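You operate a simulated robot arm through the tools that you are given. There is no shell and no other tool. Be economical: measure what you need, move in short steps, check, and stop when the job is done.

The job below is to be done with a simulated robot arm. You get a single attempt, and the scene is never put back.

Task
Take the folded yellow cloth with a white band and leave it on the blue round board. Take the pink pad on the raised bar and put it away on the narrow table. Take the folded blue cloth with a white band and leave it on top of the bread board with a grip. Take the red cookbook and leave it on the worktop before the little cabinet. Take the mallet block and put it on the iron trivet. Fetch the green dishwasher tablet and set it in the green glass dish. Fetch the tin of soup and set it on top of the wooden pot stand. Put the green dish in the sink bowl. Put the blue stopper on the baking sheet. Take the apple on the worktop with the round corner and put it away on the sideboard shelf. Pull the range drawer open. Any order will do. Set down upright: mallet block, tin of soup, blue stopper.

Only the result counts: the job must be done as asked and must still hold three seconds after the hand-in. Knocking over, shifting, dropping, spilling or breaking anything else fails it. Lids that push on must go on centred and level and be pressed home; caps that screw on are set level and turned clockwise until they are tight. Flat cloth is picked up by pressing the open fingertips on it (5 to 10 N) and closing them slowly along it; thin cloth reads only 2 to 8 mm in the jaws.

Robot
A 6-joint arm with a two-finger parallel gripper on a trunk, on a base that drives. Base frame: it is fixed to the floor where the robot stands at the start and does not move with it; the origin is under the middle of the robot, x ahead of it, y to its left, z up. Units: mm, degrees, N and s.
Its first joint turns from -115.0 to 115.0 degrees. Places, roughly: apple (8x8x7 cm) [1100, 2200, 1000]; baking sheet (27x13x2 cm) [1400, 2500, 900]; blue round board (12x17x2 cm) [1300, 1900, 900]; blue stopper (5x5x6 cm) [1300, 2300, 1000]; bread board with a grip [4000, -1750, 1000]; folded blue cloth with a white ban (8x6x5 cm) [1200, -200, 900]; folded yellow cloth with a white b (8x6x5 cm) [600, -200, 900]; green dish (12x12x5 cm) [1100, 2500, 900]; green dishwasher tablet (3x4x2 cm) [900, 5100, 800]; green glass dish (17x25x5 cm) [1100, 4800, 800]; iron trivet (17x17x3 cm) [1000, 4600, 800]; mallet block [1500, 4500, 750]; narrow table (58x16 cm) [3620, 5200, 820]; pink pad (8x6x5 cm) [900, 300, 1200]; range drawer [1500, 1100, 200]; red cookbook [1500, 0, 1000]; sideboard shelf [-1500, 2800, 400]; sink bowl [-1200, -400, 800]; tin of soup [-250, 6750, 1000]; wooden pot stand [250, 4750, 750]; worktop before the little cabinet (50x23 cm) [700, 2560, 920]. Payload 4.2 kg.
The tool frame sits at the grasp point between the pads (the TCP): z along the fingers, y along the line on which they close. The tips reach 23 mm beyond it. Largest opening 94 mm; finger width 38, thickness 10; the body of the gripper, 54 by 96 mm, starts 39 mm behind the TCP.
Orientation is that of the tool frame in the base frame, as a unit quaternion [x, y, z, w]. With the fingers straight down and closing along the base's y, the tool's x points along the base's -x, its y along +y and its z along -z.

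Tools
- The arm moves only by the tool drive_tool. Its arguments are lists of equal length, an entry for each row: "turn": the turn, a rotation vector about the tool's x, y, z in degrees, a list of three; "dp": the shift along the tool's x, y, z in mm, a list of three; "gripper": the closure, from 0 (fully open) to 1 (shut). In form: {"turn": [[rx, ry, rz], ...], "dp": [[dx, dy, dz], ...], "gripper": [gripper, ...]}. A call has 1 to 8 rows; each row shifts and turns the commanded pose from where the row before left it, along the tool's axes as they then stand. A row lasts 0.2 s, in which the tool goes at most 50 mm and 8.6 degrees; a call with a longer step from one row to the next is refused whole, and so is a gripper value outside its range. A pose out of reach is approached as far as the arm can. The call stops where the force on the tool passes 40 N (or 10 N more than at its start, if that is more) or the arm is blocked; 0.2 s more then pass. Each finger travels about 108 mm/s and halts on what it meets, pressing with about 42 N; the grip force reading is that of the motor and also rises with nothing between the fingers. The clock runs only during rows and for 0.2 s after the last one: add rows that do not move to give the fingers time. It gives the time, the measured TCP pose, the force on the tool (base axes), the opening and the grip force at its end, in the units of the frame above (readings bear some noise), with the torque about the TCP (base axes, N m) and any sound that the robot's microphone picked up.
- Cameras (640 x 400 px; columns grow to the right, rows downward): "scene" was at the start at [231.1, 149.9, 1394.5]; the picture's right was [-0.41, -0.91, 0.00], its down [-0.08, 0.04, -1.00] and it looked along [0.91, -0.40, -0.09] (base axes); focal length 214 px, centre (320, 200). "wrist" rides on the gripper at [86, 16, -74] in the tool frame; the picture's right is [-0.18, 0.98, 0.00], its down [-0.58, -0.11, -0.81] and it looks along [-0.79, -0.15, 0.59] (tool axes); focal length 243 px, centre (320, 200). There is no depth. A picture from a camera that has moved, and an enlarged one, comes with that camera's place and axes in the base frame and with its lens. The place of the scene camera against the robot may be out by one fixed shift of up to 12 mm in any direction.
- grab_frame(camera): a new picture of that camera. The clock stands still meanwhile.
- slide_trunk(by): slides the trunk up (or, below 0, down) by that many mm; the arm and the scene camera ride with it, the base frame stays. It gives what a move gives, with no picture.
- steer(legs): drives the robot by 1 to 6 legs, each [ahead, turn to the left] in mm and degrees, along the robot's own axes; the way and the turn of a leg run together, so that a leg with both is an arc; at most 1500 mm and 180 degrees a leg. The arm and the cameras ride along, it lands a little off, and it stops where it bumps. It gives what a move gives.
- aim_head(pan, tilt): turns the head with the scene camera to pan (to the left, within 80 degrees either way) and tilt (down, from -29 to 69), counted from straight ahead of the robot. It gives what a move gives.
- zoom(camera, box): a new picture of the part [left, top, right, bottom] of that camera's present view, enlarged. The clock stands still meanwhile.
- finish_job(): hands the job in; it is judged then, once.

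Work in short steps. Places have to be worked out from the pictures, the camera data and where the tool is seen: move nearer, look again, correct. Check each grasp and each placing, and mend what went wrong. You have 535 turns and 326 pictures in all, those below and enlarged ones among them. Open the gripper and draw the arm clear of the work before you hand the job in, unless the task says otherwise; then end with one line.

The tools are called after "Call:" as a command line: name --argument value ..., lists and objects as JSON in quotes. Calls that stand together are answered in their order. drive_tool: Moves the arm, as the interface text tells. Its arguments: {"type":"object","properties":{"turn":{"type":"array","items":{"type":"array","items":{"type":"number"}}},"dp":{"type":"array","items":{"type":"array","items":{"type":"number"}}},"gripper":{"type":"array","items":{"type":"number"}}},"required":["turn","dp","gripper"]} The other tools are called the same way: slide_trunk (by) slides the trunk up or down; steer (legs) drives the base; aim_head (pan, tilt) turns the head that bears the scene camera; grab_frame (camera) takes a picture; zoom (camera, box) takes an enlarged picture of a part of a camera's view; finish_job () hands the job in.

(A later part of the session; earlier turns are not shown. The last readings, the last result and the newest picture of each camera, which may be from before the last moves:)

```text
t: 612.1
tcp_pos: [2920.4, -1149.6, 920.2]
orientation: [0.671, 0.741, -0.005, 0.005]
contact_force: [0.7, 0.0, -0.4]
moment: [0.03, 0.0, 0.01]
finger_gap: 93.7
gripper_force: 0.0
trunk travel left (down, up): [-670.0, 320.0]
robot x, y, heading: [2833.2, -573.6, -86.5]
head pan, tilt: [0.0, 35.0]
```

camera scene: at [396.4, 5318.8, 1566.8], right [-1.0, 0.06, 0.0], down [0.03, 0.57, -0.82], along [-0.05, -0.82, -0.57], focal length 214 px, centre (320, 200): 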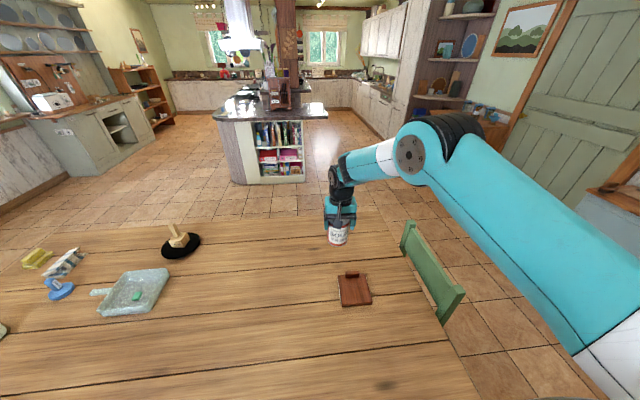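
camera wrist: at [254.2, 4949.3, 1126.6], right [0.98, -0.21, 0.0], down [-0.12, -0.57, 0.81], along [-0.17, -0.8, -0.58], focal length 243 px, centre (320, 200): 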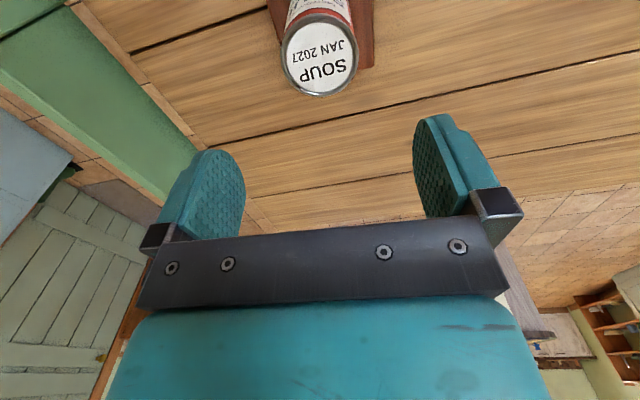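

I raise the tool 120 mm, then go along the aisle to stand before the island's south end at x≈1400.

Call:
drive_tool --turn '[[0, 0, 0], [0, 0, 0], [0, 0, 0]]' --dp '[[0, 0, -45], [0, 0, -45], [0, 0, -45]]' --gripper '[0, 0, 0]'

Call:
steer --legs '[[0, -83.5], [1460, 0], [0, -100]]'

Call:
aim_head --pan 0 --tilt 30

Call:
grab_frame --camera "scene"

Call:
grab_frame --camera "wrist"

```text
t: 612.9
tcp_pos: [2921.6, -1143.4, 1051.2]
orientation: [0.672, 0.741, -0.004, 0.004]
contact_force: [-0.2, -0.7, 0.2]
moment: [0.02, 0.03, 0.03]
finger_gap: 94.1
gripper_force: 0.1
trunk travel left (down, up): [-670.0, 320.0]
robot x, y, heading: [2832.2, -574.6, -86.1]
head pan, tilt: [0.0, 35.0]
```

```text
t: 628.2
tcp_pos: [1361.2, -192.3, 1051.5]
orientation: [-0.688, 0.726, 0.006, 0.004]
contact_force: [-0.1, 1.1, 0.3]
moment: [0.02, -0.02, 0.03]
finger_gap: 94.0
gripper_force: 0.2
trunk travel left (down, up): [-670.0, 320.0]
robot x, y, heading: [1361.8, -767.6, 85.1]
head pan, tilt: [0.0, 35.0]
```

```text
t: 628.8
tcp_pos: [1359.1, -192.9, 1052.3]
orientation: [-0.688, 0.726, 0.005, 0.006]
contact_force: [-0.3, -0.9, 0.0]
moment: [0.01, -0.01, 0.01]
finger_gap: 93.9
gripper_force: 0.0
trunk travel left (down, up): [-670.0, 320.0]
robot x, y, heading: [1361.7, -764.1, 85.4]
head pan, tilt: [0.0, 30.0]
```

```text
129 pictures are left
camera scene: at [1184.8, -514.7, 1324.6], right [1.0, -0.09, 0.0], down [-0.04, -0.5, -0.87], along [0.07, 0.86, -0.5], focal length 214 px, centre (320, 200)
```

scene: 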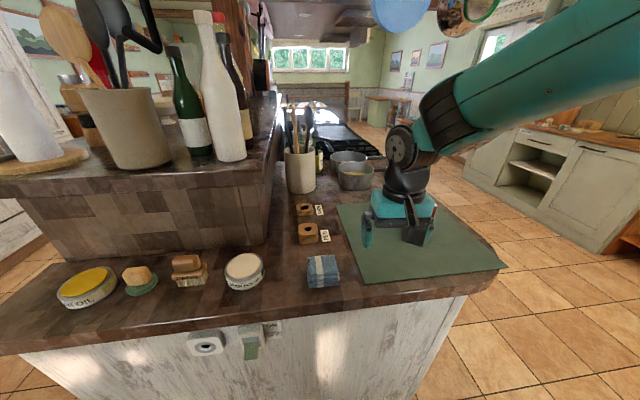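

```text
128 pictures are left
camera wrist: at [1339.5, -278.5, 1125.4], right [-0.97, 0.24, 0.0], down [0.14, 0.56, 0.81], along [0.19, 0.79, -0.58], focal length 243 px, centre (320, 200)
```

wrist: 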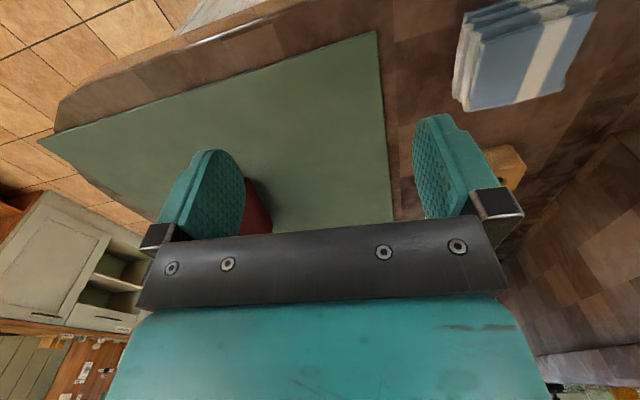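

The book stands just beyond on the mat, untouched. I first take the blue cloth: move the tool back and left for a better view.

Call:
drive_tool --turn '[[0, 0, 0], [0, 0, 0], [0, 0, 0]]' --dp '[[24, 31, 0], [24, 31, 0], [24, 31, 0]]' --gripper '[0, 0, 0]'

Call:
grab_frame --camera "wrist"

Call:
zoom --camera "scene" --box '[220, 180, 420, 305]'

```text
t: 629.6
tcp_pos: [1262.3, -264.5, 1050.7]
orientation: [-0.688, 0.725, 0.005, 0.004]
contact_force: [-1.0, -1.1, 0.0]
moment: [-0.05, -0.02, 0.01]
finger_gap: 94.0
gripper_force: 0.1
trunk travel left (down, up): [-670.0, 320.0]
robot x, y, heading: [1365.0, -765.1, 85.0]
head pan, tilt: [0.0, 30.0]
```

```text
127 pictures are left
camera wrist: at [1242.2, -349.9, 1124.7], right [-0.97, 0.24, 0.0], down [0.14, 0.56, 0.81], along [0.19, 0.79, -0.58], focal length 243 px, centre (320, 200)
```

wrist: 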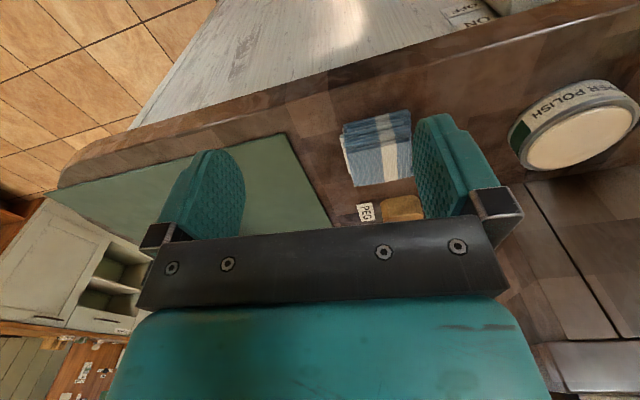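

```text
3.20 times, centred on (320, 242) of scene
camera zoom: at [1185.1, -514.4, 1324.6], right [1.0, -0.09, 0.0], down [-0.04, -0.5, -0.87], along [0.07, 0.86, -0.5], focal length 686 px, centre (320, 64)
```

zoom: 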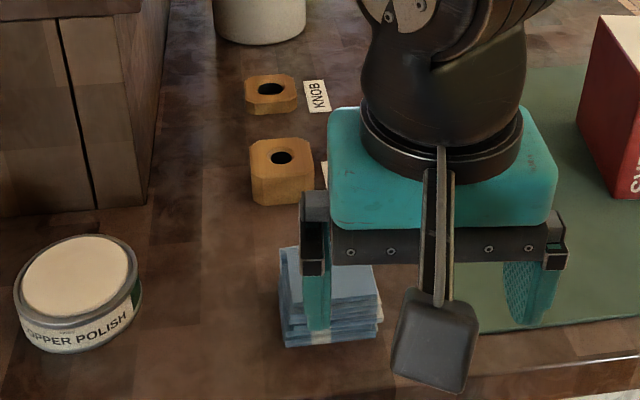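

Blue cloth centre ≈(1228,-181), axis-aligned, top ≈972. Move above and descend to z≈957.

Call:
drive_tool --turn '[[0, 0, -3], [0, 0, 0], [0, 0, 0], [0, 0, 0], [0, 0, 0], [0, 0, 0]]' --dp '[[-28, 11.5, 0], [-28, 11.5, 0], [-28, 11.5, 0], [0, 0, 25], [0, 0, 10], [0, 0, 0]]' --gripper '[0, 0, 0, 0, 0, 0]'

Call:
grab_frame --camera "wrist"

```text
t: 631.0
tcp_pos: [1231.1, -174.5, 1017.9]
orientation: [-0.706, 0.708, 0.005, 0.006]
contact_force: [0.1, -0.4, -0.3]
moment: [-0.01, 0.01, -0.04]
finger_gap: 94.1
gripper_force: 0.1
trunk travel left (down, up): [-670.0, 320.0]
robot x, y, heading: [1365.2, -765.2, 85.1]
head pan, tilt: [0.0, 30.0]
```

```text
125 pictures are left
camera wrist: at [1213.9, -261.2, 1091.1], right [-0.98, 0.19, 0.0], down [0.11, 0.57, 0.81], along [0.15, 0.8, -0.58], focal length 243 px, centre (320, 200)
```

wrist: 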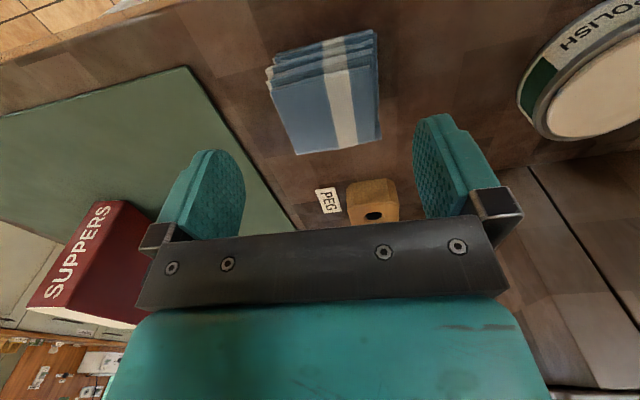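

Centre (1224,-177). Shift 7 mm, descend and close.

Call:
drive_tool --turn '[[0, 0, 0], [0, 0, 0], [0, 0, 0], [0, 0, 0], [0, 0, 0], [0, 0, 0], [0, 0, 0]]' --dp '[[3, 7, 10], [0, 0, 25], [0, 0, 25], [0, 0, 0], [0, 0, 0], [0, 0, 0], [0, 0, 0]]' --gripper '[0, 0, 0, 0.15, 0.3, 0.5, 0.7]'

Call:
grab_frame --camera "wrist"

```text
t: 632.6
tcp_pos: [1223.5, -177.2, 957.3]
orientation: [-0.707, 0.708, 0.004, 0.004]
contact_force: [0.8, -0.1, -0.3]
moment: [0.03, -0.04, -0.05]
finger_gap: 69.6
gripper_force: 42.1
trunk travel left (down, up): [-670.0, 320.0]
robot x, y, heading: [1364.2, -766.3, 85.1]
head pan, tilt: [0.0, 30.0]
```

```text
124 pictures are left
camera wrist: at [1206.7, -263.3, 1030.8], right [-0.98, 0.19, 0.0], down [0.11, 0.57, 0.81], along [0.15, 0.8, -0.58], focal length 243 px, centre (320, 200)
```

wrist: 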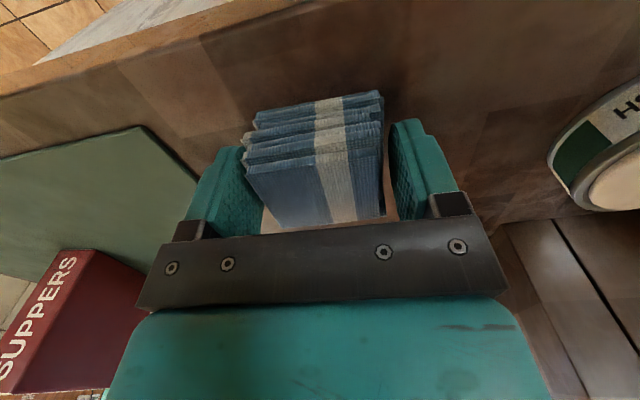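

Gripped. Lift and draw back.

Call:
drive_tool --turn '[[0, 0, 0], [0, 0, 0], [0, 0, 0], [0, 0, 0], [0, 0, 0]]' --dp '[[0, 0, -20], [0, 0, -40], [0, 0, -45], [0, 0, -40], [40, 0, 0]]' --gripper '[0.7, 0.7, 0.7, 0.7, 0.7]'

Call:
steer --legs '[[-150, 0], [0, -85]]'

Call:
aim_head --pan -15 --tilt 15

Call:
grab_frame --camera "scene"

Call:
grab_frame --camera "wrist"

```text
t: 633.8
tcp_pos: [1224.1, -220.0, 1102.0]
orientation: [-0.706, 0.708, 0.005, 0.004]
contact_force: [0.5, 0.3, -0.1]
moment: [-0.01, 0.01, 0.01]
finger_gap: 69.3
gripper_force: 41.8
trunk travel left (down, up): [-670.0, 320.0]
robot x, y, heading: [1366.8, -763.3, 85.0]
head pan, tilt: [0.0, 30.0]
```

```text
t: 638.9
tcp_pos: [1879.5, -735.4, 1103.3]
orientation: [-0.04, 0.999, 0.0, 0.006]
contact_force: [-0.4, 0.4, -1.4]
moment: [-0.02, -0.01, 0.04]
finger_gap: 69.2
gripper_force: 42.2
trunk travel left (down, up): [-670.0, 320.0]
robot x, y, heading: [1348.1, -914.3, -0.3]
head pan, tilt: [0.0, 30.0]
```

```text
t: 639.6
tcp_pos: [1880.9, -734.6, 1102.7]
orientation: [-0.039, 0.999, 0.0, 0.007]
contact_force: [-1.0, -0.5, -1.0]
moment: [0.03, 0.01, 0.0]
finger_gap: 69.2
gripper_force: 42.6
trunk travel left (down, up): [-670.0, 320.0]
robot x, y, heading: [1351.2, -921.6, -0.4]
head pan, tilt: [-15.0, 15.0]
```

```text
123 pictures are left
camera scene: at [1588.2, -756.4, 1348.7], right [-0.26, -0.96, 0.0], down [-0.25, 0.07, -0.97], along [0.93, -0.26, -0.26], focal length 214 px, centre (320, 200)
```

scene: 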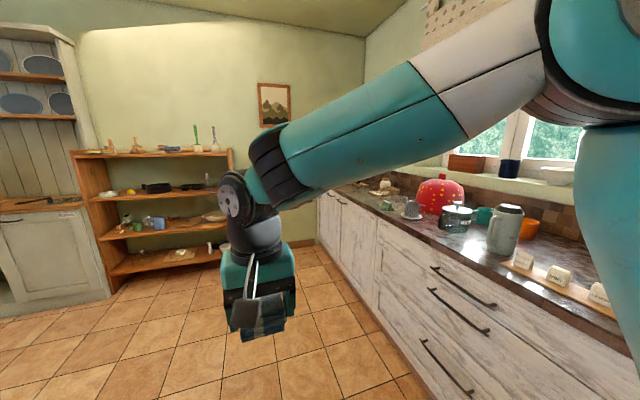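

```text
122 pictures are left
camera wrist: at [1791.9, -725.7, 1176.3], right [0.11, 0.99, 0.0], down [0.58, -0.06, 0.81], along [0.81, -0.09, -0.58], focal length 243 px, centre (320, 200)
```

wrist: 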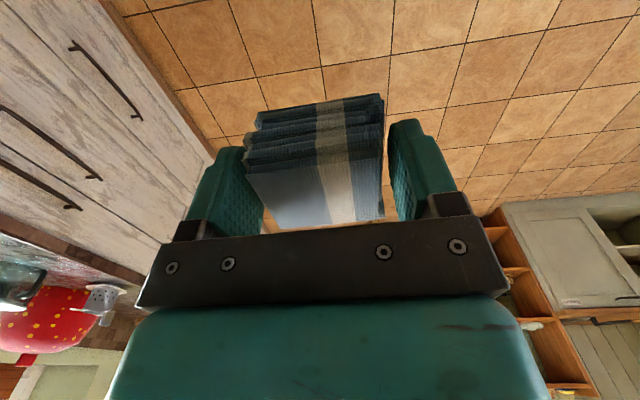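

I drive to x≈3500 and turn to face the south counter.

Call:
steer --legs '[[1500, 0], [600, 0], [0, -90]]'

Call:
aim_head --pan 20 --tilt 25

Call:
grab_frame --camera "scene"

```text
t: 654.1
tcp_pos: [3659.7, -1420.3, 1102.7]
orientation: [0.683, 0.73, -0.004, 0.004]
contact_force: [0.1, 0.5, 0.0]
moment: [0.0, 0.03, 0.01]
finger_gap: 68.8
gripper_force: 42.1
trunk travel left (down, up): [-670.0, 320.0]
robot x, y, heading: [3482.5, -889.0, -91.1]
head pan, tilt: [-15.0, 15.0]
```

```text
t: 655.1
tcp_pos: [3658.8, -1421.7, 1102.3]
orientation: [0.683, 0.73, -0.004, 0.004]
contact_force: [0.0, -0.1, -1.0]
moment: [0.01, 0.0, 0.02]
finger_gap: 69.2
gripper_force: 41.7
trunk travel left (down, up): [-670.0, 320.0]
robot x, y, heading: [3485.5, -889.8, -90.9]
head pan, tilt: [20.0, 25.0]
```

```text
121 pictures are left
camera scene: at [3701.2, -1138.6, 1332.6], right [-0.95, -0.32, 0.0], down [-0.14, 0.4, -0.91], along [0.29, -0.86, -0.42], focal length 214 px, centre (320, 200)
```

scene: 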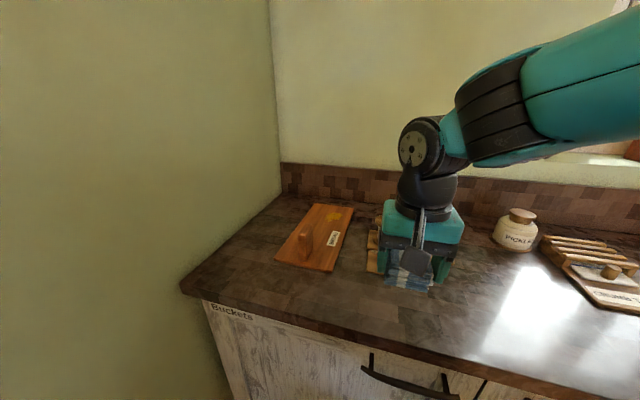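

Call:
zoom --camera "scene" --box '[250, 180, 410, 300]'

```text
3.33 times, centred on (330, 240) of scene
camera zoom: at [3701.2, -1138.6, 1332.6], right [-0.95, -0.32, 0.0], down [-0.14, 0.4, -0.91], along [0.29, -0.86, -0.42], focal length 715 px, centre (287, 67)
```

zoom: 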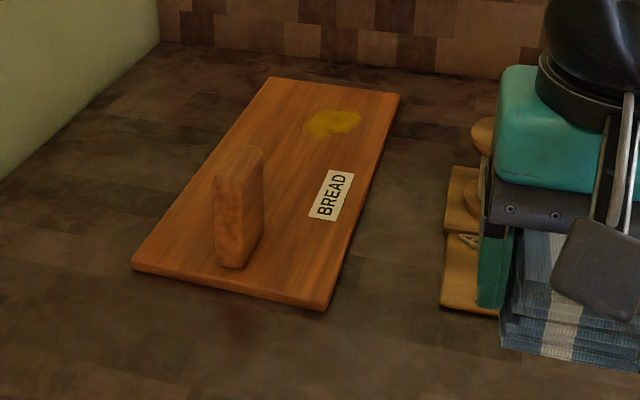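

Bread board spans ≈x 3805–3990, y -1925…-1548 with its grip near the front. I reposition to x≈3700 (reversing so the arm stays clear of the wall).

Call:
steer --legs '[[0, -90], [-215, 0], [0, 90], [70, 0]]'

Call:
aim_head --pan 0 --tilt 30

Call:
grab_frame --camera "scene"

Call:
grab_frame --camera "wrist"

```text
t: 665.1
tcp_pos: [3912.2, -1476.3, 1103.8]
orientation: [0.659, 0.752, -0.004, 0.005]
contact_force: [-0.1, 1.3, -1.0]
moment: [0.0, -0.06, 0.0]
finger_gap: 68.9
gripper_force: 41.7
trunk travel left (down, up): [-670.0, 320.0]
robot x, y, heading: [3724.7, -954.0, -87.1]
head pan, tilt: [20.0, 25.0]
```

```text
t: 665.9
tcp_pos: [3913.7, -1476.0, 1103.1]
orientation: [0.659, 0.752, -0.004, 0.004]
contact_force: [-0.1, 0.2, -0.3]
moment: [0.01, 0.03, 0.0]
finger_gap: 69.1
gripper_force: 41.6
trunk travel left (down, up): [-670.0, 320.0]
robot x, y, heading: [3724.7, -955.2, -87.2]
head pan, tilt: [0.0, 30.0]
```

```text
119 pictures are left
camera scene: at [3927.2, -1194.9, 1324.6], right [-1.0, -0.05, 0.0], down [-0.03, 0.5, -0.87], along [0.04, -0.86, -0.5], focal length 214 px, centre (320, 200)
```

scene: 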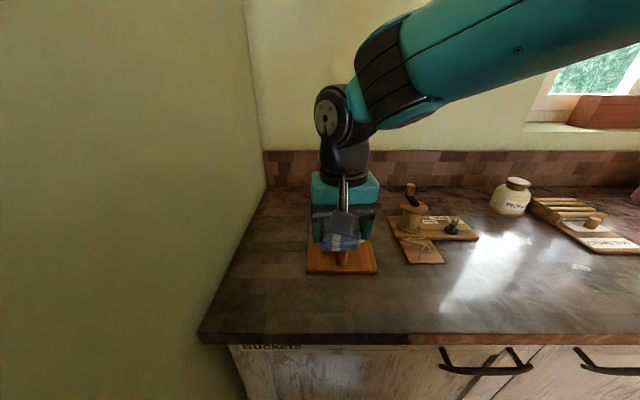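

```text
118 pictures are left
camera wrist: at [3917.5, -1386.1, 1176.2], right [1.0, -0.05, 0.0], down [-0.03, -0.58, 0.81], along [-0.04, -0.81, -0.58], focal length 243 px, centre (320, 200)
```

wrist: 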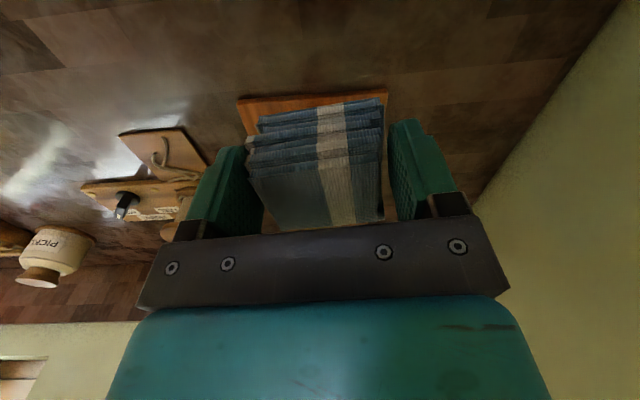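

The board's grip stands ~100 mm tall near its front; I'll place the cloth behind it. Zoom to locate the grip precisely.

Call:
zoom --camera "scene" --box '[280, 180, 400, 290]'

```text
3.64 times, centred on (340, 235) of scene
camera zoom: at [3927.2, -1194.9, 1324.6], right [-1.0, -0.05, 0.0], down [-0.03, 0.5, -0.87], along [0.04, -0.86, -0.5], focal length 780 px, centre (247, 73)
```

zoom: 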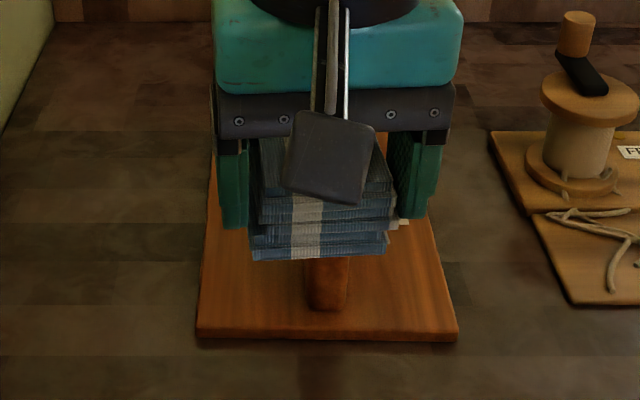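

Grip occupies y≈-1561…-1605, top z≈1035. I'll set the cloth at (3889,-1745). Square the tool, raise a little and move over.

Call:
drive_tool --turn '[[0, 0, 7.5], [0, 0, 0], [0, 0, 0], [0, 0, 0], [0, 0, 0], [0, 0, 0], [0, 0, 0]]' --dp '[[0, 0, -30], [-45, -4, 0], [-45, -4, 0], [-45, -4, 0], [-45, -4, 0], [-45, -4, 0], [-44, -4, 0]]' --gripper '[0.7, 0.7, 0.7, 0.7, 0.7, 0.7, 0.7]'

Call:
grab_frame --camera "wrist"

Call:
zoom --camera "scene" --box '[270, 160, 410, 290]'

```text
t: 667.5
tcp_pos: [3890.6, -1743.5, 1132.6]
orientation: [0.707, 0.707, -0.005, 0.004]
contact_force: [0.1, 0.8, 1.2]
moment: [-0.05, 0.0, 0.0]
finger_gap: 69.3
gripper_force: 42.2
trunk travel left (down, up): [-670.0, 320.0]
robot x, y, heading: [3726.1, -956.2, -87.1]
head pan, tilt: [0.0, 30.0]
```

```text
116 pictures are left
camera wrist: at [3907.2, -1655.7, 1206.7], right [0.98, -0.18, 0.0], down [-0.11, -0.57, 0.81], along [-0.15, -0.8, -0.58], focal length 243 px, centre (320, 200)
```

wrist: 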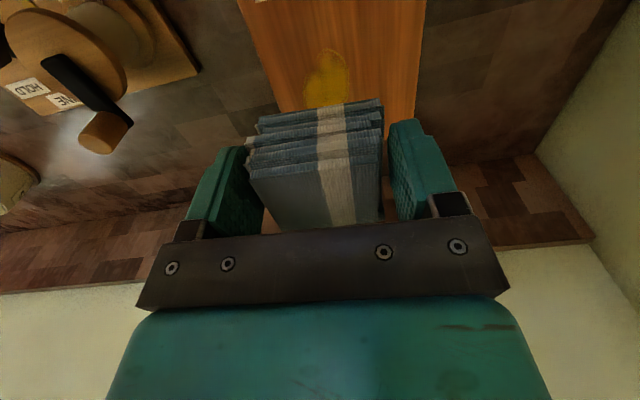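

```text
3.08 times, centred on (340, 225) of scene
camera zoom: at [3927.0, -1194.1, 1324.7], right [-1.0, -0.05, 0.0], down [-0.03, 0.5, -0.87], along [0.04, -0.87, -0.5], focal length 660 px, centre (258, 123)
```

zoom: 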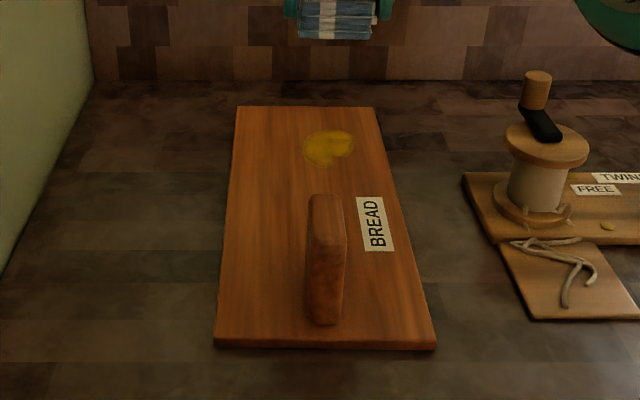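

Stain on the board is behind the target. Shift 10 mm to +x and lower to z≈985.

Call:
drive_tool --turn '[[0, 0, 0], [0, 0, 0], [0, 0, 0], [0, 0, 0], [0, 0, 0]]' --dp '[[0, 9, 20], [0, 0, 40], [0, 0, 40], [0, 0, 35], [0, 0, 12]]' --gripper '[0.7, 0.7, 0.7, 0.7, 0.7]'

Call:
grab_frame --camera "wrist"

Call:
zoom --camera "scene" --box '[270, 160, 410, 290]'

```text
t: 668.7
tcp_pos: [3898.7, -1748.0, 986.6]
orientation: [0.707, 0.707, -0.004, 0.005]
contact_force: [0.3, 0.4, -0.1]
moment: [0.0, 0.02, -0.05]
finger_gap: 68.8
gripper_force: 42.0
trunk travel left (down, up): [-670.0, 320.0]
robot x, y, heading: [3725.4, -956.6, -87.0]
head pan, tilt: [0.0, 30.0]
```

```text
114 pictures are left
camera wrist: at [3915.3, -1659.4, 1061.1], right [0.98, -0.18, 0.0], down [-0.11, -0.57, 0.81], along [-0.15, -0.8, -0.58], focal length 243 px, centre (320, 200)
```

wrist: 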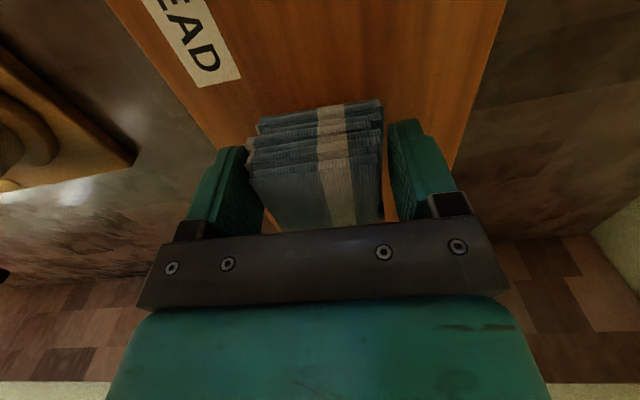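

```text
3.08 times, centred on (340, 225) of scene
camera zoom: at [3927.0, -1194.7, 1324.6], right [-1.0, -0.05, 0.0], down [-0.03, 0.5, -0.87], along [0.04, -0.86, -0.5], focal length 660 px, centre (258, 123)
```

zoom: 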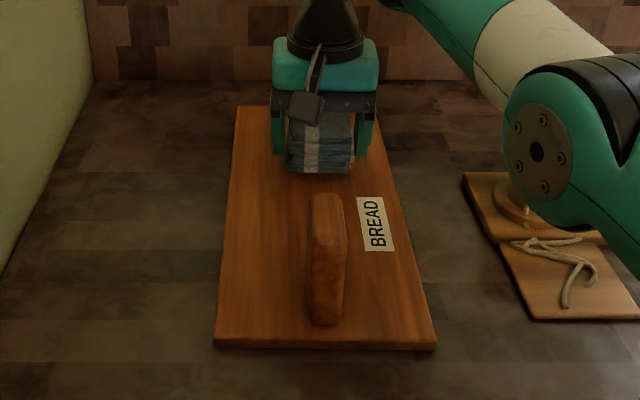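

Clear of the grip. Lower to contact.

Call:
drive_tool --turn '[[0, 0, 0], [0, 0, 0], [0, 0, 0], [0, 0, 0], [0, 0, 0], [0, 0, 0]]' --dp '[[0, 0, 8], [0, 0, 4], [0, 0, 3], [0, 0, 3], [0, 0, 2.5], [0, 0, 0]]' --gripper '[0.7, 0.7, 0.7, 0.7, 0.7, 0.7]'

```text
t: 670.1
tcp_pos: [3898.6, -1747.5, 968.9]
orientation: [0.707, 0.707, -0.006, 0.006]
contact_force: [3.6, -4.1, 13.8]
moment: [-0.14, 0.14, 0.1]
finger_gap: 69.1
gripper_force: 42.0
trunk travel left (down, up): [-670.0, 320.0]
robot x, y, heading: [3726.6, -951.3, -87.4]
head pan, tilt: [0.0, 30.0]
```

Contact (14 N). Release and lift.

Call:
drive_tool --turn '[[0, 0, 0], [0, 0, 0], [0, 0, 0], [0, 0, 0], [0, 0, 0], [0, 0, 0], [0, 0, 0], [0, 0, 0]]' --dp '[[0, 0, 0], [0, 0, 0], [0, 0, -15], [0, 0, -35], [0, 0, -45], [0, 0, -45], [0, 0, -30], [45, 0, 0]]' --gripper '[0.2, 0.05, 0.0, 0.0, 0.0, 0.0, 0.0, 0.0]'

Call:
zoom --camera "scene" --box '[270, 160, 410, 290]'

```text
t: 671.9
tcp_pos: [3895.8, -1697.3, 1135.5]
orientation: [0.707, 0.708, -0.005, 0.004]
contact_force: [-0.2, -1.3, -0.2]
moment: [0.02, -0.02, -0.03]
finger_gap: 94.0
gripper_force: 0.1
trunk travel left (down, up): [-670.0, 320.0]
robot x, y, heading: [3726.7, -955.1, -86.9]
head pan, tilt: [0.0, 30.0]
```

```text
3.08 times, centred on (340, 225) of scene
camera zoom: at [3927.2, -1195.5, 1324.4], right [-1.0, -0.05, 0.0], down [-0.03, 0.5, -0.87], along [0.04, -0.86, -0.5], focal length 660 px, centre (258, 123)
```

zoom: 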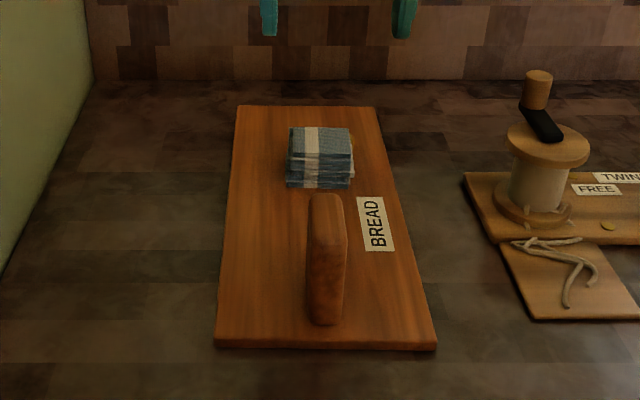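

Blue cloth is on the bread board. Now the cookbook: retract the arm and drive back to the island's south end.

Call:
drive_tool --turn '[[0, 0, 0], [0, 0, 0], [0, 0, 0], [0, 0, 0]]' --dp '[[45, -25, 0], [45, -25, 0], [45, -25, 0], [45, -25, 0]]' --gripper '[0, 0, 0, 0]'

Call:
steer --legs '[[-60, 0], [0, -93], [1500, 0], [740, 0], [0, -90]]'

Call:
aim_head --pan 0 --tilt 25

Call:
grab_frame --camera "scene"

Call:
grab_frame --camera "wrist"

```text
refused: row 1 steps farther than a row can; nothing moved
```

```text
t: 691.3
tcp_pos: [1305.2, -233.5, 1135.1]
orientation: [-0.701, 0.713, 0.005, 0.004]
contact_force: [0.3, -1.2, 0.2]
moment: [-0.03, 0.01, 0.03]
finger_gap: 94.2
gripper_force: 0.1
trunk travel left (down, up): [-670.0, 320.0]
robot x, y, heading: [1462.7, -978.7, 91.7]
head pan, tilt: [0.0, 30.0]
```

```text
t: 692.0
tcp_pos: [1305.7, -233.7, 1136.7]
orientation: [-0.701, 0.713, 0.005, 0.004]
contact_force: [-0.4, -0.4, 0.2]
moment: [0.02, -0.02, 0.02]
finger_gap: 94.2
gripper_force: 0.0
trunk travel left (down, up): [-670.0, 320.0]
robot x, y, heading: [1461.3, -976.8, 91.4]
head pan, tilt: [0.0, 25.0]
```

```text
111 pictures are left
camera scene: at [1254.5, -747.9, 1332.5], right [1.0, 0.03, 0.0], down [0.01, -0.42, -0.91], along [-0.03, 0.91, -0.42], focal length 214 px, centre (320, 200)
```

scene: 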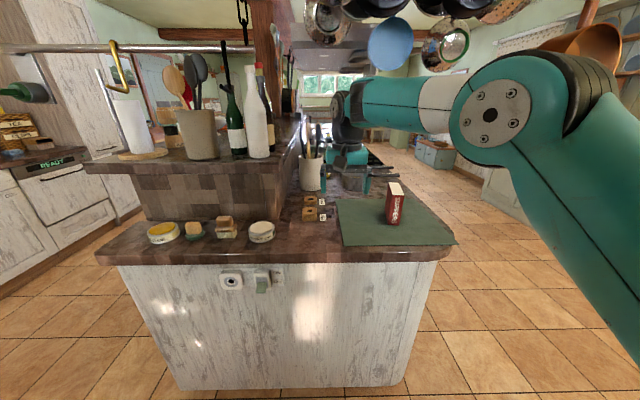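

```text
110 pictures are left
camera wrist: at [1287.8, -319.5, 1209.4], right [-0.98, 0.2, 0.0], down [0.12, 0.57, 0.81], along [0.16, 0.8, -0.58], focal length 243 px, centre (320, 200)
```

wrist: 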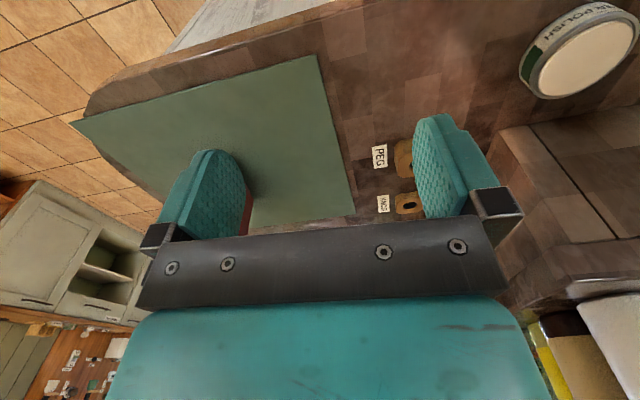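

Call:
zoom --camera "scene" --box '[320, 140, 480, 260]'

```text
3.33 times, centred on (400, 200) of scene
camera zoom: at [1254.5, -747.9, 1332.5], right [1.0, 0.03, 0.0], down [0.01, -0.42, -0.91], along [-0.03, 0.91, -0.42], focal length 715 px, centre (53, 200)
```

zoom: 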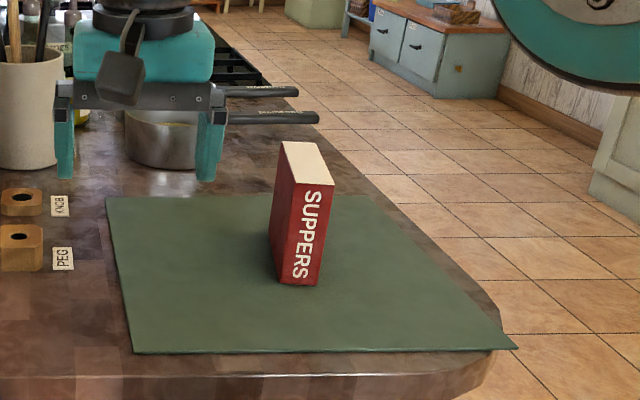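

Book: ~48 thick × 134 deep × 111 tall, centre ≈(1515,-15), top ≈1037. I move the tool to +x away from the utensil crock first, then drive closer.

Call:
drive_tool --turn '[[0, 0, 0], [0, 0, 0], [0, 0, 0], [0, 0, 0], [0, 0, 0]]' --dp '[[20, -43, 0], [20, -43, 0], [20, -43, 0], [20, -43, 0], [20, -43, 0]]' --gripper '[0, 0, 0, 0, 0]'

Call:
steer --legs '[[300, 0]]'

Call:
grab_frame --camera "wrist"

Call:
aim_head --pan -10 --tilt 35

Call:
grab_frame --camera "scene"

```text
t: 693.2
tcp_pos: [1515.8, -336.5, 1132.5]
orientation: [-0.702, 0.712, 0.005, 0.005]
contact_force: [0.6, 0.1, 0.8]
moment: [0.0, -0.01, -0.02]
finger_gap: 93.9
gripper_force: 0.1
trunk travel left (down, up): [-670.0, 320.0]
robot x, y, heading: [1462.9, -980.9, 91.6]
head pan, tilt: [0.0, 25.0]
```

```text
t: 695.3
tcp_pos: [1506.5, -28.7, 1132.9]
orientation: [-0.701, 0.713, 0.005, 0.005]
contact_force: [-0.8, -0.8, -0.1]
moment: [0.0, 0.01, 0.01]
finger_gap: 94.1
gripper_force: 0.0
trunk travel left (down, up): [-670.0, 320.0]
robot x, y, heading: [1451.5, -672.8, 91.5]
head pan, tilt: [0.0, 25.0]
```

```text
108 pictures are left
camera wrist: at [1489.0, -114.9, 1205.5], right [-0.98, 0.2, 0.0], down [0.12, 0.57, 0.81], along [0.16, 0.8, -0.58], focal length 243 px, centre (320, 200)
```

wrist: 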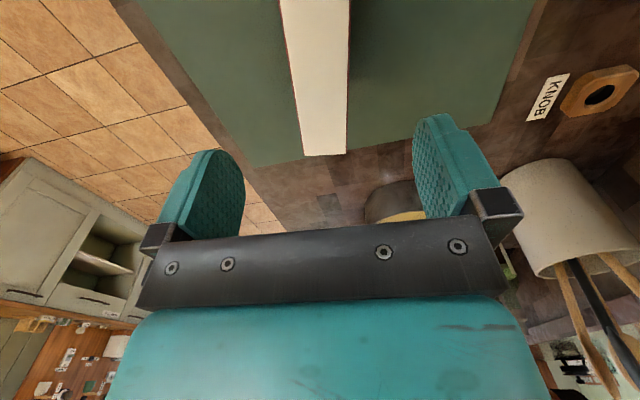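

```text
t: 696.0
tcp_pos: [1507.8, -29.7, 1133.0]
orientation: [-0.702, 0.713, 0.005, 0.003]
contact_force: [0.7, 0.1, 0.3]
moment: [0.0, -0.01, -0.01]
finger_gap: 94.1
gripper_force: 0.0
trunk travel left (down, up): [-670.0, 320.0]
robot x, y, heading: [1454.3, -670.6, 92.0]
head pan, tilt: [-10.0, 35.0]
```

```text
107 pictures are left
camera scene: at [1260.4, -445.1, 1316.8], right [0.99, -0.14, 0.0], down [-0.08, -0.57, -0.82], along [0.12, 0.81, -0.57], focal length 214 px, centre (320, 200)
```

scene: 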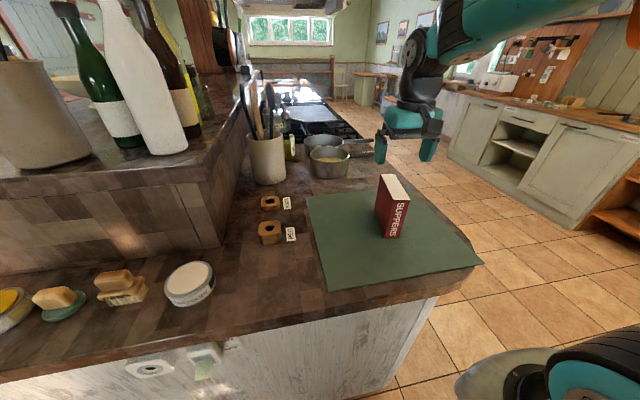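

Book axis at ≈82°, centre ≈(1507,-22). Rotate 7° and descend partway, then check.

Call:
drive_tool --turn '[[0, 0, 7], [0, 0, 0], [0, 0, 0], [0, 0, 0]]' --dp '[[-6, 0, 0], [0, 0, 30], [0, 0, 30], [0, 0, 20]]' --gripper '[0, 0, 0, 0]'

Call:
grab_frame --camera "wrist"

Call:
zoom --camera "scene" --box '[340, 130, 480, 250]'

```text
t: 697.0
tcp_pos: [1504.7, -23.3, 1052.2]
orientation: [-0.656, 0.755, 0.005, 0.004]
contact_force: [-0.3, -0.5, -0.1]
moment: [0.04, 0.01, 0.03]
finger_gap: 93.8
gripper_force: 0.0
trunk travel left (down, up): [-670.0, 320.0]
robot x, y, heading: [1453.6, -668.5, 91.8]
head pan, tilt: [-10.0, 35.0]
```

```text
106 pictures are left
camera wrist: at [1477.4, -107.0, 1126.4], right [-0.95, 0.32, 0.0], down [0.19, 0.55, 0.81], along [0.26, 0.77, -0.58], focal length 243 px, centre (320, 200)
```

wrist: 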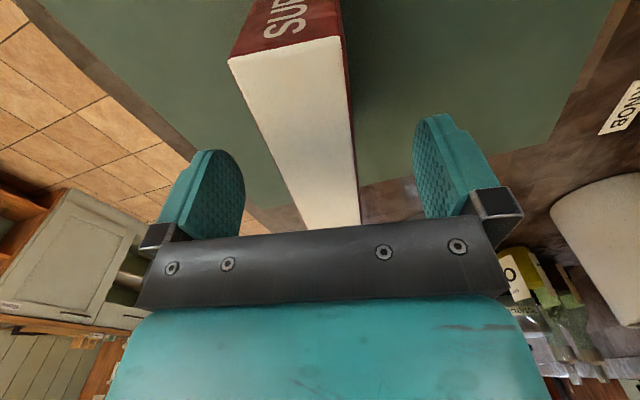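

```text
3.33 times, centred on (410, 190) of scene
camera zoom: at [1260.5, -445.3, 1316.9], right [0.99, -0.14, 0.0], down [-0.08, -0.57, -0.82], along [0.12, 0.81, -0.57], focal length 715 px, centre (20, 233)
```

zoom: 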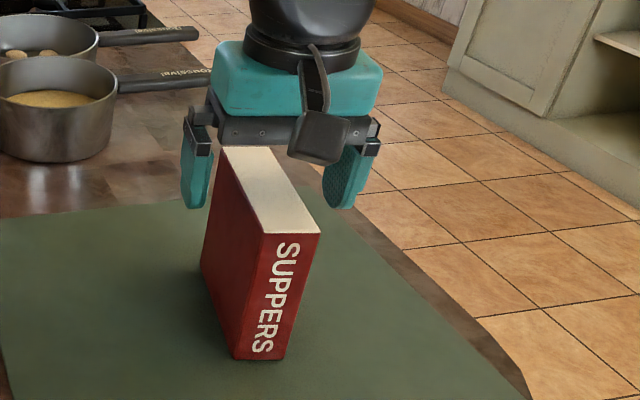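

Re-computation: book top ≈1049, 34 mm thick, 102 mm deep, well aligned. I go down to TCP z≈1020 and close.

Call:
drive_tool --turn '[[0, 0, 0], [0, 0, 0], [0, 0, 0], [0, 0, 0], [0, 0, 0], [0, 0, 0], [0, 0, 0]]' --dp '[[6, 2, 12], [0, 0, 12], [0, 0, 8], [0, 0, 0], [0, 0, 0], [0, 0, 0], [0, 0, 0]]' --gripper '[0, 0, 0, 0.3, 0.5, 0.65, 0.9]'

Call:
grab_frame --camera "wrist"

```text
t: 698.6
tcp_pos: [1505.5, -28.0, 1021.0]
orientation: [-0.655, 0.755, 0.005, 0.004]
contact_force: [1.4, -0.2, 0.4]
moment: [-0.08, -0.19, 0.02]
finger_gap: 39.7
gripper_force: 41.4
trunk travel left (down, up): [-670.0, 320.0]
robot x, y, heading: [1451.2, -671.9, 91.7]
head pan, tilt: [-10.0, 35.0]
```

```text
104 pictures are left
camera wrist: at [1477.1, -111.9, 1093.9], right [-0.95, 0.32, 0.0], down [0.19, 0.55, 0.81], along [0.26, 0.77, -0.58], focal length 243 px, centre (320, 200)
```

wrist: 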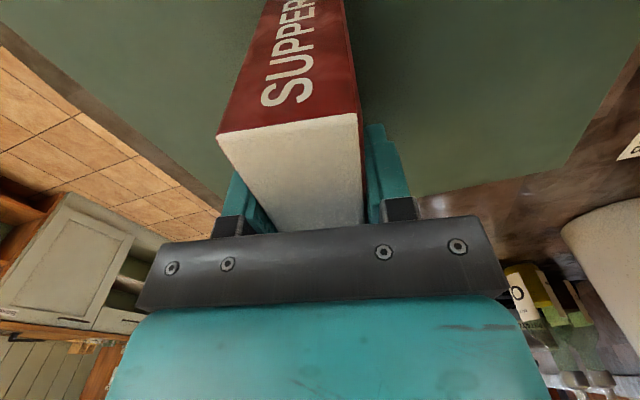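

Book gripped (39.7 mm). Lift, back out, and drive round the west corridor to the north end.

Call:
drive_tool --turn '[[0, 0, 0], [0, 0, 0], [0, 0, 0], [0, 0, 0]]' --dp '[[0, 0, -20], [0, 0, -40], [0, 0, -45], [0, 0, -25]]' --gripper '[0.9, 0.9, 0.9, 0.9]'

Call:
steer --legs '[[-300, 0], [0, 88], [1500, 0], [300, 0], [0, -90]]'

Call:
grab_frame --camera "wrist"

```text
t: 699.6
tcp_pos: [1505.0, -30.5, 1150.2]
orientation: [-0.656, 0.755, 0.003, 0.004]
contact_force: [0.3, -0.1, -2.4]
moment: [-0.08, 0.02, -0.01]
finger_gap: 39.8
gripper_force: 42.0
trunk travel left (down, up): [-670.0, 320.0]
robot x, y, heading: [1455.5, -669.8, 91.7]
head pan, tilt: [-10.0, 35.0]
```

```text
t: 717.9
tcp_pos: [-291.5, -310.1, 1148.9]
orientation: [-0.648, 0.762, 0.005, 0.004]
contact_force: [-1.0, -0.5, -2.0]
moment: [0.01, 0.02, 0.0]
finger_gap: 39.9
gripper_force: 42.0
trunk travel left (down, up): [-670.0, 320.0]
robot x, y, heading: [-357.5, -946.8, 90.6]
head pan, tilt: [-10.0, 35.0]
```

```text
103 pictures are left
camera wrist: at [-321.4, -392.3, 1223.3], right [-0.94, 0.34, 0.0], down [0.2, 0.55, 0.81], along [0.27, 0.77, -0.58], focal length 243 px, centre (320, 200)
```

wrist: 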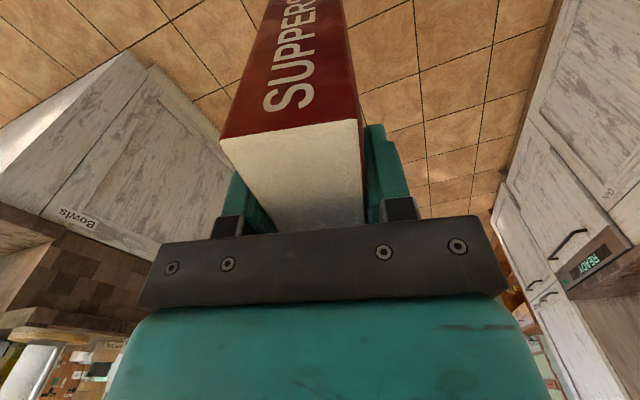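

Book secure. Continue up the corridor, then east and face the worktop from the north.

Call:
steer --legs '[[1500, 0], [1500, 0], [1420, 0], [0, -91], [1100, 0], [0, -90]]'

Call:
aim_head --pan 0 --tilt 25

Call:
grab_frame --camera "scene"

```text
t: 751.9
tcp_pos: [502.5, 2828.2, 1149.7]
orientation: [0.759, 0.651, -0.004, 0.004]
contact_force: [0.0, -0.2, -1.6]
moment: [0.04, -0.03, 0.01]
finger_gap: 39.9
gripper_force: 42.1
trunk travel left (down, up): [-670.0, 320.0]
robot x, y, heading: [563.3, 3469.3, -89.0]
head pan, tilt: [-10.0, 35.0]
```

```text
t: 752.6
tcp_pos: [501.6, 2829.2, 1148.8]
orientation: [0.76, 0.65, -0.004, 0.005]
contact_force: [-0.4, -0.3, -2.1]
moment: [0.01, 0.04, 0.01]
finger_gap: 39.8
gripper_force: 42.0
trunk travel left (down, up): [-670.0, 320.0]
robot x, y, heading: [562.9, 3467.0, -89.2]
head pan, tilt: [0.0, 25.0]
```

```text
102 pictures are left
camera scene: at [757.2, 3218.8, 1332.5], right [-1.0, -0.02, 0.0], down [-0.01, 0.42, -0.91], along [0.02, -0.91, -0.42], focal length 214 px, centre (320, 200)
```

scene: 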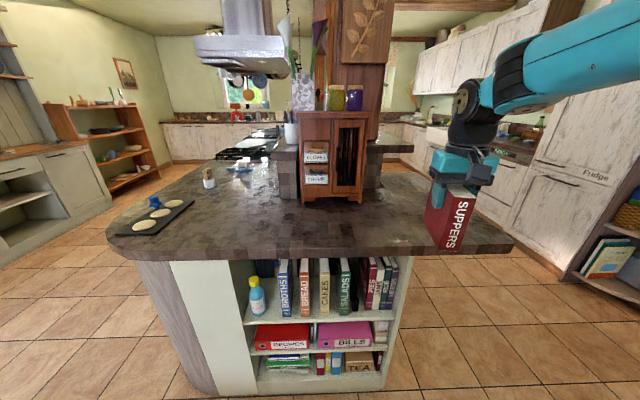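

Little cabinet front at y≈2325; target (700,2560) is free. Drive 330 closer, then carry the book there.

Call:
steer --legs '[[320, 0]]'

Call:
drive_tool --turn '[[0, 0, 0], [0, 0, 0], [0, 0, 0], [0, 0, 0], [0, 0, 0]]' --dp '[[15, 40, 0], [15, 40, 0], [15, 40, 0], [15, 40, 0], [15, 32, 20]]' --gripper '[0.9, 0.9, 0.9, 0.9, 0.9]'

Call:
grab_frame --camera "wrist"

Call:
aim_head --pan -5 --tilt 35

Call:
grab_frame --camera "scene"

```text
t: 754.8
tcp_pos: [508.3, 2503.7, 1149.5]
orientation: [0.76, 0.65, -0.004, 0.005]
contact_force: [-0.4, 1.0, -2.1]
moment: [0.04, -0.01, 0.03]
finger_gap: 39.7
gripper_force: 41.9
trunk travel left (down, up): [-670.0, 320.0]
robot x, y, heading: [570.6, 3145.6, -89.1]
head pan, tilt: [0.0, 25.0]
```

```text
t: 756.0
tcp_pos: [706.7, 2547.5, 1127.4]
orientation: [0.76, 0.65, -0.004, 0.004]
contact_force: [-0.5, -0.2, -2.0]
moment: [-0.03, -0.04, -0.02]
finger_gap: 39.8
gripper_force: 42.0
trunk travel left (down, up): [-670.0, 320.0]
robot x, y, heading: [565.3, 3144.8, -88.8]
head pan, tilt: [0.0, 25.0]
```

```text
101 pictures are left
camera wrist: at [735.3, 2632.1, 1201.4], right [0.94, -0.33, 0.0], down [-0.2, -0.55, 0.81], along [-0.27, -0.77, -0.58], focal length 243 px, centre (320, 200)
```

wrist: 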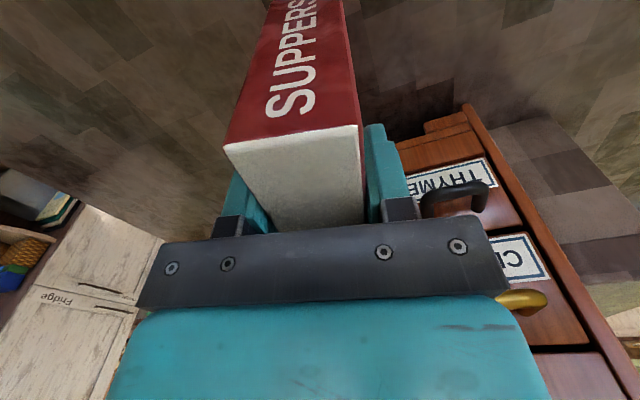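

```text
t: 756.7
tcp_pos: [706.4, 2546.3, 1128.1]
orientation: [0.759, 0.651, -0.005, 0.004]
contact_force: [0.1, -0.7, -3.0]
moment: [0.01, 0.02, 0.03]
finger_gap: 39.7
gripper_force: 41.5
trunk travel left (down, up): [-670.0, 320.0]
robot x, y, heading: [570.3, 3143.6, -88.7]
head pan, tilt: [-5.0, 35.0]
```

```text
100 pictures are left
camera scene: at [755.2, 2898.8, 1316.8], right [-1.0, 0.07, 0.0], down [0.04, 0.57, -0.82], along [-0.06, -0.82, -0.57], focal length 214 px, centre (320, 200)
```

scene: 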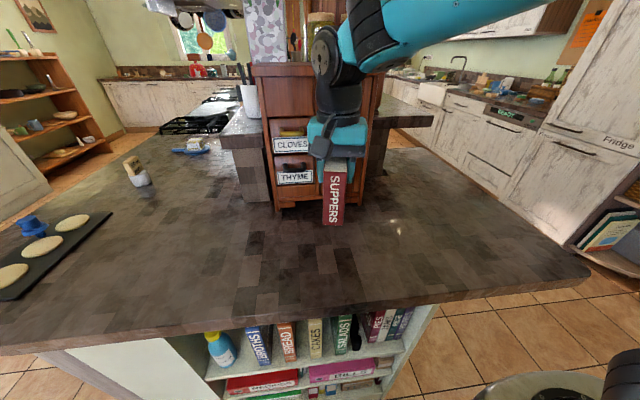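

Lower the book to just above the worktop, then to contact.

Call:
drive_tool --turn '[[0, 0, 0], [0, 0, 0], [0, 0, 0]]' --dp '[[0, 0, 40], [0, 0, 35], [0, 0, 20]]' --gripper '[0.9, 0.9, 0.9]'

Call:
drive_tool --turn '[[0, 0, 0], [0, 0, 0], [0, 0, 0], [0, 0, 0], [0, 0, 0], [0, 0, 0]]' --dp '[[0, 0, 4], [0, 0, 3], [0, 0, 3], [0, 0, 3], [0, 0, 2], [0, 0, 0]]' --gripper '[0.9, 0.9, 0.9, 0.9, 0.9, 0.9]'

Call:
zoom --camera "scene" --box '[270, 120, 410, 260]'

```text
t: 757.5
tcp_pos: [709.2, 2546.9, 1032.2]
orientation: [0.759, 0.651, -0.004, 0.005]
contact_force: [0.4, -0.5, -2.2]
moment: [0.02, 0.02, 0.01]
finger_gap: 39.8
gripper_force: 42.2
trunk travel left (down, up): [-670.0, 320.0]
robot x, y, heading: [568.9, 3142.8, -88.8]
head pan, tilt: [-5.0, 35.0]
```

```text
t: 758.9
tcp_pos: [709.1, 2546.1, 1020.4]
orientation: [0.759, 0.651, -0.004, 0.005]
contact_force: [-0.8, -0.6, -2.9]
moment: [-0.01, 0.01, 0.01]
finger_gap: 39.9
gripper_force: 41.8
trunk travel left (down, up): [-670.0, 320.0]
robot x, y, heading: [570.1, 3143.7, -88.9]
head pan, tilt: [-5.0, 35.0]
```

```text
2.86 times, centred on (340, 190) of scene
camera zoom: at [755.2, 2898.8, 1316.8], right [-1.0, 0.07, 0.0], down [0.04, 0.57, -0.82], along [-0.06, -0.82, -0.57], focal length 613 px, centre (263, 229)
```

zoom: 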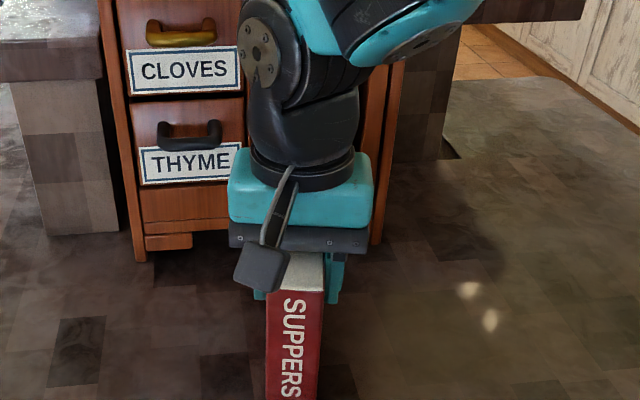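

Continue down to contact.

Call:
drive_tool --turn '[[0, 0, 0], [0, 0, 0], [0, 0, 0], [0, 0, 0], [0, 0, 0]]' --dp '[[0, 0, 2.5], [0, 0, 2.5], [0, 0, 2.5], [0, 0, 2], [0, 0, 0]]' --gripper '[0.9, 0.9, 0.9, 0.9, 0.9]'

```text
t: 760.1
tcp_pos: [709.3, 2547.1, 1011.5]
orientation: [0.76, 0.65, -0.004, 0.007]
contact_force: [0.3, -6.0, 33.2]
moment: [-0.03, 0.54, 0.06]
finger_gap: 39.4
gripper_force: 42.5
trunk travel left (down, up): [-670.0, 320.0]
robot x, y, heading: [570.2, 3143.3, -88.9]
head pan, tilt: [-5.0, 35.0]
```

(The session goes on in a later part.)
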